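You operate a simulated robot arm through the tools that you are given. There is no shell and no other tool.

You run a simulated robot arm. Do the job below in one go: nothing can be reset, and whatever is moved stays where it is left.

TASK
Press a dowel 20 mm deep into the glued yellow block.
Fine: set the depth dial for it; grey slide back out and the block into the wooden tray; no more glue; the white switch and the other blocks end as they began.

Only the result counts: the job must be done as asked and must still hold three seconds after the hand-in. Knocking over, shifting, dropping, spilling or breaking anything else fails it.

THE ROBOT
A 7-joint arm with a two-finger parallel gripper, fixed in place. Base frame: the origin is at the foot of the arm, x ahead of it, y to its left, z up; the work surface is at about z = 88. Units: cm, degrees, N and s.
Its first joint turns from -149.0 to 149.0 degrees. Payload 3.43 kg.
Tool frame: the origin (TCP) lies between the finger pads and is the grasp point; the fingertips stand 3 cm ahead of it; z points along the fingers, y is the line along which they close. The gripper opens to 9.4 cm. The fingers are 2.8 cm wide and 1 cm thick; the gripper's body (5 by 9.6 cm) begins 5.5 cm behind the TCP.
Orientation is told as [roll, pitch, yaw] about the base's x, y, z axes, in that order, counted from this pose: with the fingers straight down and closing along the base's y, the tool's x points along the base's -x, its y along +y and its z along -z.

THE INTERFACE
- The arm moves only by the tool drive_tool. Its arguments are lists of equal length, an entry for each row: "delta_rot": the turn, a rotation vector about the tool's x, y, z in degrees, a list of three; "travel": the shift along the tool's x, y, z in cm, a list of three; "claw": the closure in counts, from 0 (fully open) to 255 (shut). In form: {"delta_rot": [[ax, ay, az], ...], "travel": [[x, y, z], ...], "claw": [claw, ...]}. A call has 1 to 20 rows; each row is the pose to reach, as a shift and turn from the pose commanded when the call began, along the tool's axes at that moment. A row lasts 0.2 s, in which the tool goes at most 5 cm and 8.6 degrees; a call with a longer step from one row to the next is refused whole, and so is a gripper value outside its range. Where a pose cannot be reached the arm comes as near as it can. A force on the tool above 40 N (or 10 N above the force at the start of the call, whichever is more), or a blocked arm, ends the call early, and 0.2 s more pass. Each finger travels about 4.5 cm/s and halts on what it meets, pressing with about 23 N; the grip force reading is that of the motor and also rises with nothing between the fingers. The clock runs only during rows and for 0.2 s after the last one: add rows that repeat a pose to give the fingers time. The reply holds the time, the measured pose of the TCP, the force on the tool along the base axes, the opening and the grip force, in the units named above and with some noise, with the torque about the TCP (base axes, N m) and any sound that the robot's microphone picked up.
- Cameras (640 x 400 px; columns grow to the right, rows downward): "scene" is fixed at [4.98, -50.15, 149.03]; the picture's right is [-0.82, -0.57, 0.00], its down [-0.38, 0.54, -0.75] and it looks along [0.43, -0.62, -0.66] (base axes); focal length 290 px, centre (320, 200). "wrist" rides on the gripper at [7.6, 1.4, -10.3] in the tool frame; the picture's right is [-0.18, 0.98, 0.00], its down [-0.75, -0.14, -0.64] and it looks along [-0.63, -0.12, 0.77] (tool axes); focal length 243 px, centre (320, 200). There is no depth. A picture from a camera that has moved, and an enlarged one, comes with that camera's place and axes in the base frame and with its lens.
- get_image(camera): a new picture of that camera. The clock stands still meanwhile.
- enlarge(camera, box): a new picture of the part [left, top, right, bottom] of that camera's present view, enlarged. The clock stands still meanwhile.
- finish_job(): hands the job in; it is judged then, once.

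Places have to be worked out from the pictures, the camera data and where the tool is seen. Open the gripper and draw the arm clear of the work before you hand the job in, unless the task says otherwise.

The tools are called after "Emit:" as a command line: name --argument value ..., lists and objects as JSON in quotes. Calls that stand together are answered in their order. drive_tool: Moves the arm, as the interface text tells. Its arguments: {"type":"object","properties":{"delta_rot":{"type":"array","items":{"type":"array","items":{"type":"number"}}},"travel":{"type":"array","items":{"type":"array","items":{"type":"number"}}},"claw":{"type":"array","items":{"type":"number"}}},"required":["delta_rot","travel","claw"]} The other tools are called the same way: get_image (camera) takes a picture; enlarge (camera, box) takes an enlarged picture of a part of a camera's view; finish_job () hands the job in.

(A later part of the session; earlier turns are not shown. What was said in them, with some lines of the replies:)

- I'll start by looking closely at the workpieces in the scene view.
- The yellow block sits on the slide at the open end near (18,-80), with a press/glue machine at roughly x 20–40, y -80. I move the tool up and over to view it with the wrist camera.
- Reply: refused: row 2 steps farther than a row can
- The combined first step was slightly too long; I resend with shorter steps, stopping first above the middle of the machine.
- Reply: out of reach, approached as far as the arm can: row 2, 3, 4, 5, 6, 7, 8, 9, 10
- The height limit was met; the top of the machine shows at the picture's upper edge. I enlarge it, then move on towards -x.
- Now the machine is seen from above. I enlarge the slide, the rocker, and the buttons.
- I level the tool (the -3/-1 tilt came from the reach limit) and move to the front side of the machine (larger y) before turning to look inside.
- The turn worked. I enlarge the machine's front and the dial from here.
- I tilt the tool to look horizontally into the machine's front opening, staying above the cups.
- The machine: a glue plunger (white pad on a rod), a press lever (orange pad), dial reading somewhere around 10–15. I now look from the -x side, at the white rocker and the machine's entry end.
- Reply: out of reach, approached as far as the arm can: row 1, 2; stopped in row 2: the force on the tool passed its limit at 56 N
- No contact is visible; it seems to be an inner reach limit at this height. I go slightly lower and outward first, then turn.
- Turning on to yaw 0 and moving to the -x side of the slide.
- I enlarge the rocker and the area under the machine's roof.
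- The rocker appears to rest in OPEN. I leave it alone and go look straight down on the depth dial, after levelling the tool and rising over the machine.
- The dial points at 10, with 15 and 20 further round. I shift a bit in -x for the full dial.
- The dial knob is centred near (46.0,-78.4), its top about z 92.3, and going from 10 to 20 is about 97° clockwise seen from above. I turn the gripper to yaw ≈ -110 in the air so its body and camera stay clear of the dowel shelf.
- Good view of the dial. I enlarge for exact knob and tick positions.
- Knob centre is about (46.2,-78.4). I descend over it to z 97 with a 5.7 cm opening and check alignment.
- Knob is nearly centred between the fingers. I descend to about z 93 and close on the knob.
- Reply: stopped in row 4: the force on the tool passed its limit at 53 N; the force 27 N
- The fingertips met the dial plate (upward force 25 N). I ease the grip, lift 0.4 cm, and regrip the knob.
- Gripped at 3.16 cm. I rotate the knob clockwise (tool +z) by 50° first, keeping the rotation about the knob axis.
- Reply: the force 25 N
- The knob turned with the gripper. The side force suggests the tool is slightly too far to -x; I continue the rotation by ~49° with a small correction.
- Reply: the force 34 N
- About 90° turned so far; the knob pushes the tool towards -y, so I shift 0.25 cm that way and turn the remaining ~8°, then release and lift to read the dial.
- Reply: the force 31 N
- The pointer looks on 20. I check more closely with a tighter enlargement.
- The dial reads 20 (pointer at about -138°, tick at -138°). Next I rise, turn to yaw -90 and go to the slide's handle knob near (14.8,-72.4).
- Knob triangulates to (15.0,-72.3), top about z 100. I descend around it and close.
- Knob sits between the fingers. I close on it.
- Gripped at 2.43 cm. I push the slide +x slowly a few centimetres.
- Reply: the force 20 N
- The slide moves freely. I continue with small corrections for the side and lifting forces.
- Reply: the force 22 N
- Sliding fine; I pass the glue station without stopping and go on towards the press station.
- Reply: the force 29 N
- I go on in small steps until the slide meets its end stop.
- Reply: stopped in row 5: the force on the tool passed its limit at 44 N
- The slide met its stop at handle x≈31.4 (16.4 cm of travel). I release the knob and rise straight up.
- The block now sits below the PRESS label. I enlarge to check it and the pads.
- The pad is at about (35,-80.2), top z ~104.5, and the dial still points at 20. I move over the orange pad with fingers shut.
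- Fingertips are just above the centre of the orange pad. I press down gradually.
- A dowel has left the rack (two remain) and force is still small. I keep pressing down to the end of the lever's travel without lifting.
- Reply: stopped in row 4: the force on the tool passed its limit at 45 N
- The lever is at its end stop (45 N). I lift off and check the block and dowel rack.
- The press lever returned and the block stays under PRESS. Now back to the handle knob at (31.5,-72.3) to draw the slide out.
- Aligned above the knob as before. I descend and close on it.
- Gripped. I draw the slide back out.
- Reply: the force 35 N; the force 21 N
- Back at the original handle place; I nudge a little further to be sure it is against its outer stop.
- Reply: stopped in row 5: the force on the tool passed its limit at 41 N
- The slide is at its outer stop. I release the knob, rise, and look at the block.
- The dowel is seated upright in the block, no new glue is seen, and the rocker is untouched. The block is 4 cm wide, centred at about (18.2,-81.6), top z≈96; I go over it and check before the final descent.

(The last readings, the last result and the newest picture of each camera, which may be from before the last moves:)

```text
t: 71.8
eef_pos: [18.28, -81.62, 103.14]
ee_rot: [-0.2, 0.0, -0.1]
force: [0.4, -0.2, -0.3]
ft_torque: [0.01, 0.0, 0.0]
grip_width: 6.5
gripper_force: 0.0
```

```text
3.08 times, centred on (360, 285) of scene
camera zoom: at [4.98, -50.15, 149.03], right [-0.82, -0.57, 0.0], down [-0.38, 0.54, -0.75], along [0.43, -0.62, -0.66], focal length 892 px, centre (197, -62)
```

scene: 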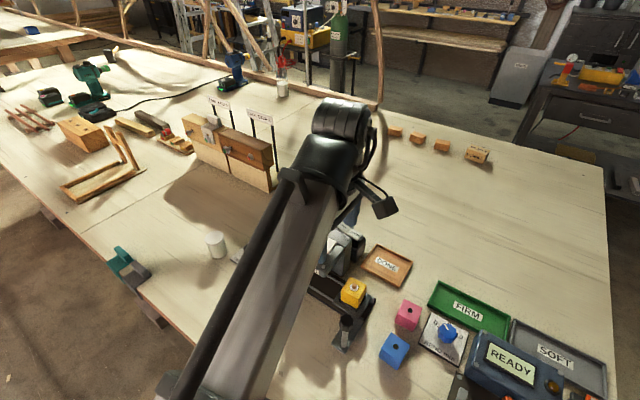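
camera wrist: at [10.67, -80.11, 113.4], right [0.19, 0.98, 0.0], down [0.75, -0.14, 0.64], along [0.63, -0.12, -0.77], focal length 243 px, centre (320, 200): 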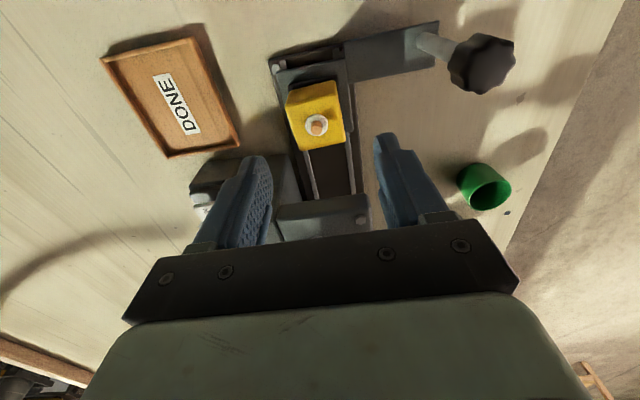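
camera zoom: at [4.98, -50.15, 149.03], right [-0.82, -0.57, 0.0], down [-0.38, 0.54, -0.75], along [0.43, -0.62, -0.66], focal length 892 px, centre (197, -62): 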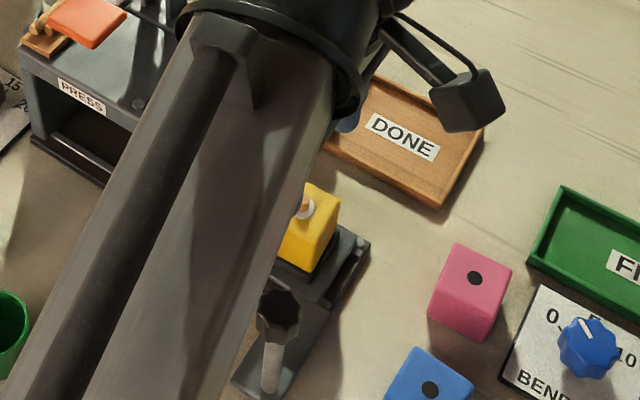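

Aligned; dowel centre reads (17.7–18.2,-81.65). I descend to grip height and close.

Emit:
drive_tool --delta_rot '[[0, 0, 0], [0, 0, 0], [0, 0, 0], [0, 0, 0], [0, 0, 0], [0, 0, 0], [0, 0, 0], [0, 0, 0], [0, 0, 0]]' --travel '[[0.25, 0, 2], [0.25, 0, 4], [0.25, 0, 5.5], [0.25, 0, 6.2], [0.25, 0, 6.2], [0.25, 0, 6.2], [0.25, 0, 6.2], [0.25, 0, 6.2], [0.25, 0, 6.2]]' --claw '[79, 79, 79, 79, 79, 120, 180, 180, 180]'

Emit:
get_image --camera "wrist"

```text
t: 73.8
eef_pos: [17.99, -81.75, 96.97]
ee_rot: [-0.1, -0.1, -0.1]
force: [-0.2, 1.1, 0.3]
ft_torque: [0.01, 0.0, -0.02]
grip_width: 4.1
gripper_force: 23.3
```

```text
taken
camera wrist: at [10.42, -80.1, 107.18], right [0.19, 0.98, 0.0], down [0.75, -0.14, 0.64], along [0.63, -0.12, -0.77], focal length 243 px, centre (320, 200)
```

wrist: 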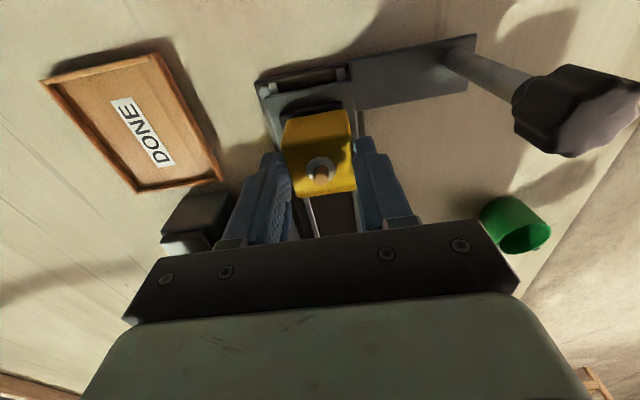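

Gripped at 4.1 cm. I lift straight up.

Emit:
drive_tool --delta_rot '[[0, 0, 0], [0, 0, 0], [0, 0, 0], [0, 0, 0], [0, 0, 0], [0, 0, 0], [0, 0, 0]]' --travel '[[0, 0, 0], [0, 0, -1], [0, 0, -2.5], [0, 0, -4.5], [0, 0, -6.5], [0, 0, -8], [0, 0, -8]]' --claw '[180, 180, 180, 180, 180, 180, 180]'

Emit:
get_image --camera "wrist"

Emit:
enlarge --camera "scene" --box '[290, 220, 430, 350]'

```text
t: 75.4
eef_pos: [18.03, -81.52, 104.9]
ee_rot: [-0.1, -0.1, -0.1]
force: [0.9, -0.1, -0.3]
ft_torque: [0.02, -0.04, 0.03]
grip_width: 4.09
gripper_force: 23.0
```

```text
taken
camera wrist: at [10.42, -80.0, 115.2], right [0.19, 0.98, 0.0], down [0.75, -0.14, 0.64], along [0.63, -0.12, -0.77], focal length 243 px, centre (320, 200)
```

wrist: 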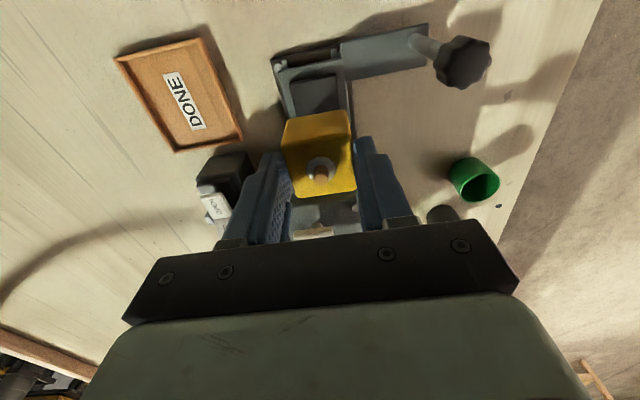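

```text
3.08 times, centred on (360, 285) of scene
camera zoom: at [4.98, -50.15, 149.03], right [-0.82, -0.57, 0.0], down [-0.38, 0.54, -0.75], along [0.43, -0.62, -0.66], focal length 892 px, centre (197, -62)
```

zoom: 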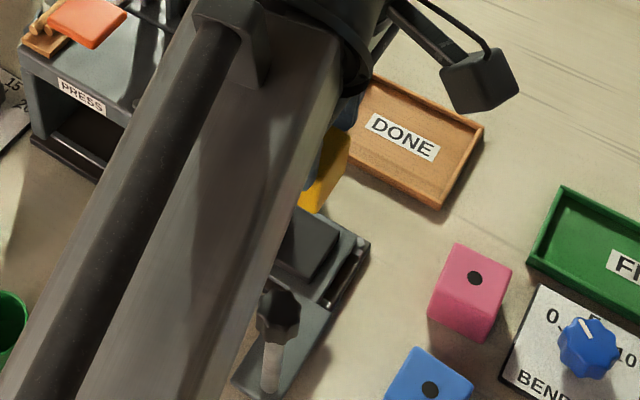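

The block is held upright with the dowel. The tray centre is at (15.9,-94.8); I carry the block over it.

Emit:
drive_tool --delta_rot '[[0, 0, 0], [0, 0, 0], [0, 0, 0], [0, 0, 0], [0, 0, 0], [0, 0, 0], [0, 0, 0], [0, 0, 0]]' --travel '[[1, -1, 0], [2.1, -3, 0], [2.1, -5.5, 0], [2.1, -8, 0], [2.1, -10.5, 0], [2.1, -12.2, 0], [2.1, -12.9, 0], [2.1, -12.9, 0]]' --claw '[180, 180, 180, 180, 180, 180, 180, 180]'

Emit:
get_image --camera "wrist"

Emit:
enlarge --camera "scene" --box '[310, 200, 450, 320]'

```text
t: 77.2
eef_pos: [16.05, -94.55, 104.94]
ee_rot: [-0.1, -0.1, 0.0]
force: [-0.4, 0.3, -0.8]
ft_torque: [0.0, -0.03, 0.01]
grip_width: 4.08
gripper_force: 23.7
```

```text
taken
camera wrist: at [8.29, -93.0, 115.15], right [0.19, 0.98, 0.0], down [0.75, -0.14, 0.64], along [0.63, -0.12, -0.77], focal length 243 px, centre (320, 200)
```

wrist: 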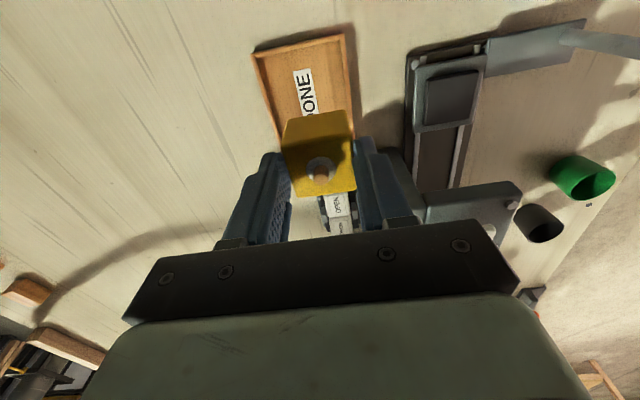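

```text
3.33 times, centred on (380, 260) of scene
camera zoom: at [4.98, -50.15, 149.03], right [-0.82, -0.57, 0.0], down [-0.38, 0.54, -0.75], along [0.43, -0.62, -0.66], focal length 966 px, centre (120, 0)
```

zoom: 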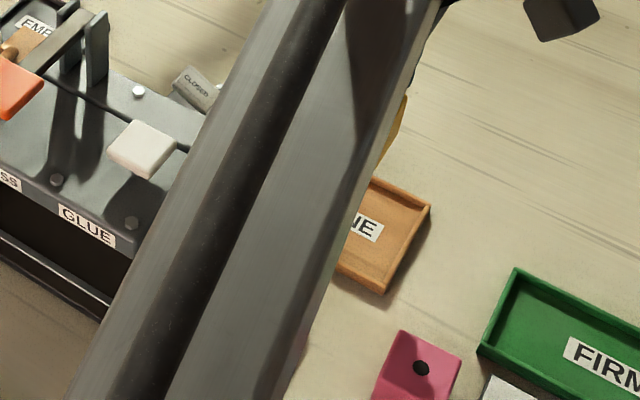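

The block is over the tray; I shift 0.4 cm further in -y and lower it, slowly near the tray floor.

Emit:
drive_tool --delta_rot '[[0, 0, 0], [0, 0, 0], [0, 0, 0], [0, 0, 0], [0, 0, 0], [0, 0, 0]]' --travel '[[0, -0.4, 1.5], [0, -0.4, 4], [0, -0.4, 6.5], [0, -0.4, 8.5], [0, -0.4, 9.9], [0, -0.4, 9.9]]' --claw '[180, 180, 180, 180, 180, 180]'

Emit:
get_image --camera "wrist"

```text
t: 78.6
eef_pos: [15.91, -94.91, 95.11]
ee_rot: [-0.1, -0.1, -0.1]
force: [0.2, -0.2, -1.2]
ft_torque: [-0.02, 0.01, 0.0]
grip_width: 4.1
gripper_force: 23.4
```

```text
taken
camera wrist: at [8.26, -93.36, 105.3], right [0.19, 0.98, 0.0], down [0.75, -0.14, 0.64], along [0.63, -0.12, -0.77], focal length 243 px, centre (320, 200)
```

wrist: 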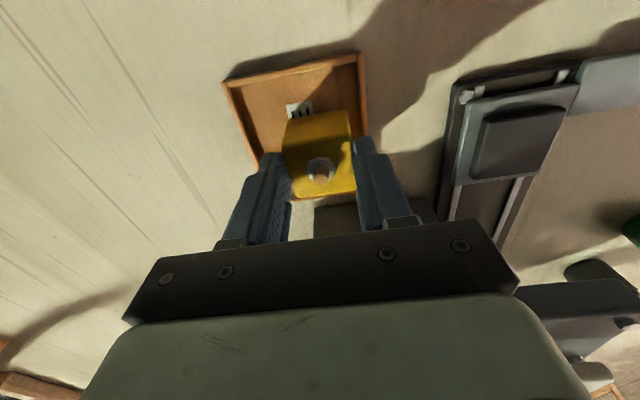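

A bit close to the right tray wall; I shift 0.35 cm more in -y and lower in fine steps until contact.

Emit:
drive_tool --delta_rot '[[0, 0, 0], [0, 0, 0], [0, 0, 0], [0, 0, 0], [0, 0, 0], [0, 0, 0], [0, 0, 0], [0, 0, 0], [0, 0, 0], [0, 0, 0]]' --travel '[[0, -0.35, 0.2], [0, -0.35, 0.5], [0, -0.35, 0.8], [0, -0.35, 1.1], [0, -0.35, 1.3], [0, -0.35, 1.5], [0, -0.35, 1.6], [0, -0.35, 1.7], [0, -0.35, 1.8], [0, -0.35, 1.8]]' --claw '[180, 180, 180, 180, 180, 180, 180, 180, 180, 180]'

Emit:
get_image --camera "wrist"

Emit:
enlarge --camera "wrist" --box '[200, 40, 420, 220]'

```text
t: 80.8
eef_pos: [15.91, -95.27, 93.28]
ee_rot: [-0.2, -0.1, -0.1]
force: [-1.7, -2.5, 22.6]
ft_torque: [-0.02, 0.09, -0.01]
grip_width: 4.11
gripper_force: 22.9
```

```text
taken
camera wrist: at [8.25, -93.68, 103.5], right [0.19, 0.98, 0.0], down [0.75, -0.14, 0.64], along [0.63, -0.12, -0.77], focal length 243 px, centre (320, 200)
```

wrist: 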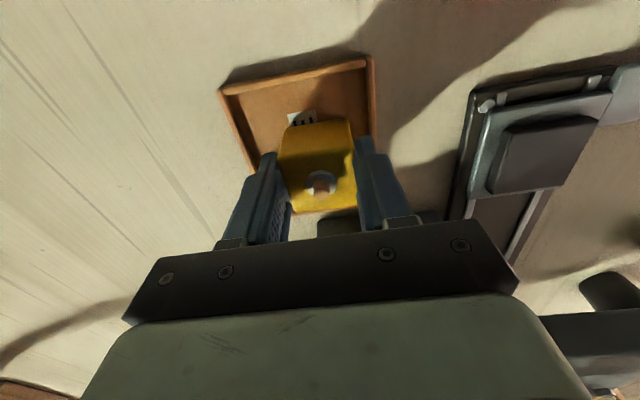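

```text
2.22 times, centred on (310, 130) of wrist
camera zoom: at [8.25, -93.68, 103.5], right [0.19, 0.98, 0.0], down [0.75, -0.14, 0.64], along [0.63, -0.12, -0.77], focal length 539 px, centre (342, 356)
```

zoom: 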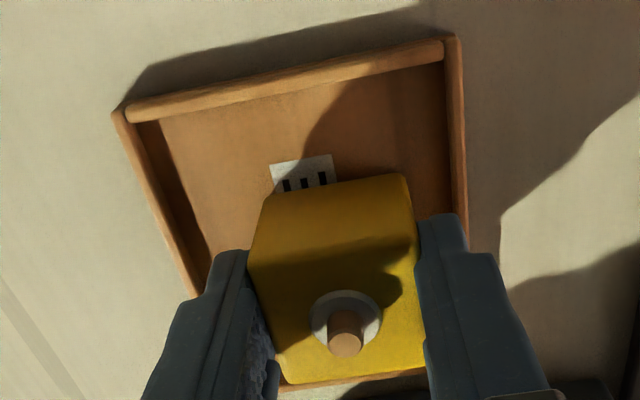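

The block rests on the tray floor (22 N, no torque). I ease off 0.1 cm, open just a little to stay clear of the tray walls, and rise.

Emit:
drive_tool --delta_rot '[[0, 0, 0], [0, 0, 0], [0, 0, 0], [0, 0, 0], [0, 0, 0], [0, 0, 0], [0, 0, 0], [0, 0, 0]]' --travel '[[0, 0, -0.08], [0, 0, -0.1], [0, 0, -0.1], [0, 0, -0.1], [0, 0, -0.4], [0, 0, -0.9], [0, 0, -1.5], [0, 0, -1.5]]' --claw '[180, 160, 134, 134, 134, 134, 134, 134]'

Emit:
enlarge --camera "wrist" --box '[200, 40, 420, 220]'

```text
t: 82.6
eef_pos: [15.76, -95.39, 94.78]
ee_rot: [-0.1, -0.1, -0.1]
force: [0.1, -0.2, -0.3]
ft_torque: [-0.02, -0.02, 0.0]
grip_width: 4.45
gripper_force: 0.1
```

```text
2.22 times, centred on (310, 130) of wrist
camera zoom: at [8.23, -93.8, 105.0], right [0.19, 0.98, 0.0], down [0.75, -0.14, 0.64], along [0.63, -0.12, -0.77], focal length 539 px, centre (342, 356)
```

zoom: 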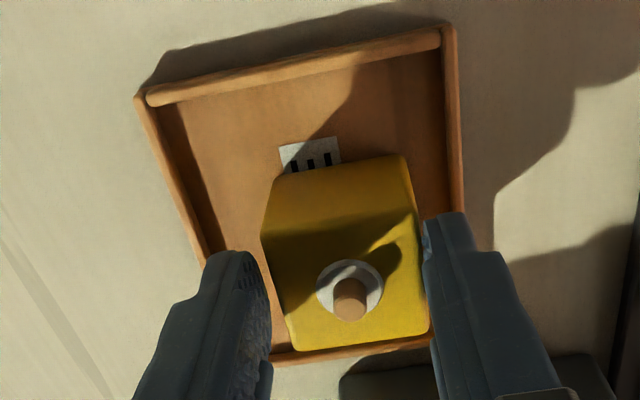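

The block stays in the tray. I rise, opening the fingers wider once above the walls.

Emit:
drive_tool --delta_rot '[[0, 0, 0], [0, 0, 0], [0, 0, 0], [0, 0, 0], [0, 0, 0], [0, 0, 0], [0, 0, 0], [0, 0, 0]]' --travel '[[0, 0, 0], [0, 0, -0.5], [0, 0, -2], [0, 0, -5], [0, 0, -9], [0, 0, -13], [0, 0, -15], [0, 0, -15]]' --claw '[110, 80, 80, 80, 60, 30, 0, 0]'

Emit:
get_image --camera "wrist"

Emit:
get_image --camera "scene"

```text
t: 84.4
eef_pos: [15.91, -95.32, 109.64]
ee_rot: [-0.1, -0.1, 0.0]
force: [-0.4, 0.1, 0.5]
ft_torque: [0.03, 0.05, -0.03]
grip_width: 9.39
gripper_force: 0.1
```

```text
taken
camera wrist: at [8.24, -93.76, 119.97], right [0.19, 0.98, 0.0], down [0.75, -0.14, 0.64], along [0.63, -0.12, -0.77], focal length 243 px, centre (320, 200)
```

wrist: 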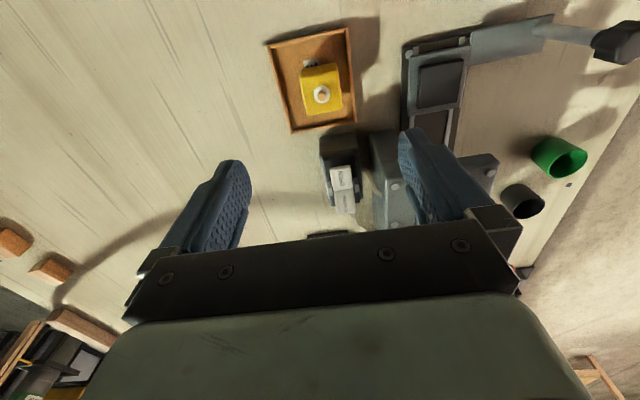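

```text
taken
```

scene: 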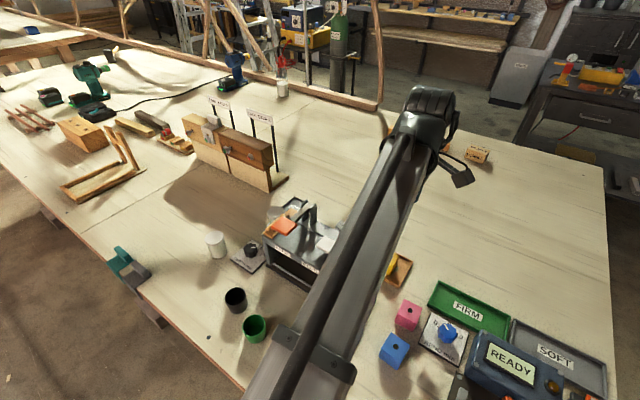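

The block sits in the wooden tray. I draw the arm clear, back over towards its starting side at a safe height, and do a final check.

Emit:
drive_tool --delta_rot '[[0, 0, 0], [0, 0, 0], [0, 0, 0], [0, 0, 0], [0, 0, 0], [0, 0, 0], [0, 0, 0], [0, 0, 0], [0, 0, 0], [0, 0, 0], [0, 0, 0], [0, 0, 0], [0, 0, 0], [0, 0, 0], [0, 0, 0], [0, 0, 0]]' --travel '[[0, 2, -2], [0, 5, -4], [0, 8, -5], [0, 11, -5], [-1, 14, -5], [-4, 16, -5], [-8, 17, -5], [-12, 17, -5], [-16, 17, -5], [-20, 17, -5], [-24, 17, -5], [-28, 17, -5], [-32, 17, -5], [-36, 17, -5], [-40, 17, -5], [-40, 17, -5]]' --claw '[0, 0, 0, 0, 0, 0, 0, 0, 0, 0, 0, 0, 0, 0, 0, 0]'

Emit:
get_image --camera "scene"

Emit:
enlarge --camera "scene" --box '[220, 190, 440, 370]'

Emit:
enlarge --camera "scene" --box '[320, 215, 420, 295]'

```text
t: 87.8
eef_pos: [56.05, -78.32, 114.69]
ee_rot: [-0.1, -0.1, -0.1]
force: [-0.1, 0.2, -0.6]
ft_torque: [-0.02, 0.01, 0.03]
grip_width: 9.4
gripper_force: 0.1
```

```text
taken
```

scene: 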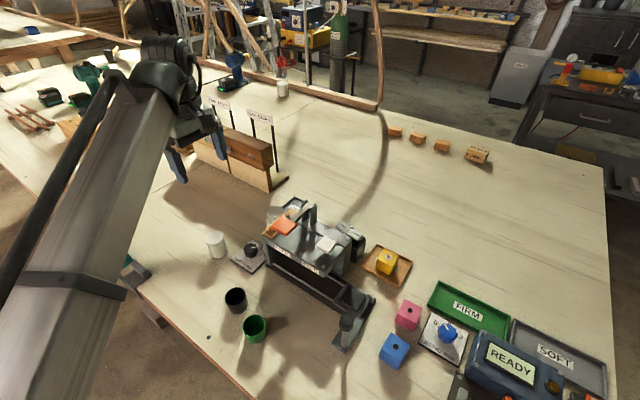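

```text
2.22 times, centred on (330, 280) of scene
camera zoom: at [4.98, -50.15, 149.03], right [-0.82, -0.57, 0.0], down [-0.38, 0.54, -0.75], along [0.43, -0.62, -0.66], focal length 644 px, centre (298, 22)
```

zoom: 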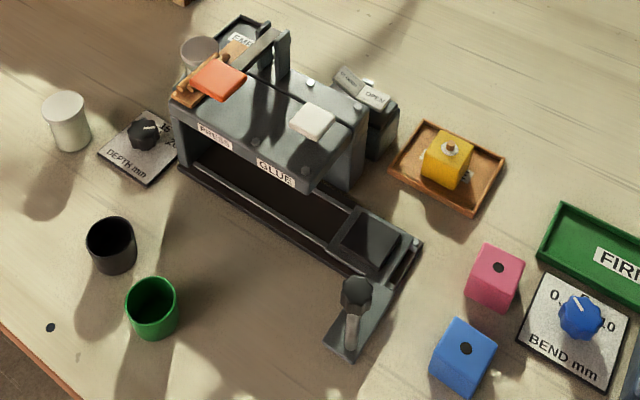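

```text
5.00 times, centred on (370, 255) of scene
camera zoom: at [4.98, -50.15, 149.03], right [-0.82, -0.57, 0.0], down [-0.38, 0.54, -0.75], along [0.43, -0.62, -0.66], focal length 1449 px, centre (70, -75)
```

zoom: 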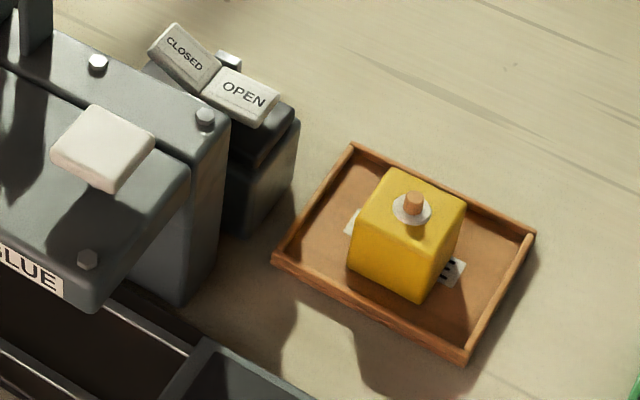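

The block with its dowel stands in the wooden tray and the slide is back out. The white rocker is still on OPEN, the other blocks and cups are where they were, and the arm is clear with the gripper open. I hand the job in.

Emit:
finish_job

```text
The job is handed in.
```

I set the depth dial to 20, pressed one dowel into the glued yellow block, and put the block in the wooden tray. I've handed the job in, and no verdict has come back yet.

- **Depth:** I turned the dial from 10 to 20 and pushed the orange lever down to its end stop. In the pictures the pointer sits within about 3° of the 20 mark, or about 0.3 mm. I had no way to measure the pressed depth directly. About 1 to 1.5 cm of dowel stands above the block.
- **Slide:** I pulled the grey slide back out to its outer stop.
- **Glue and switch:** I never touched the white glue pad, and no new glue shows on the block. The white switch still shows OPEN, as at the start.
- **Everything else:** The other blocks and cups look unmoved in the last picture. The gripper is open and the arm is clear of the work.
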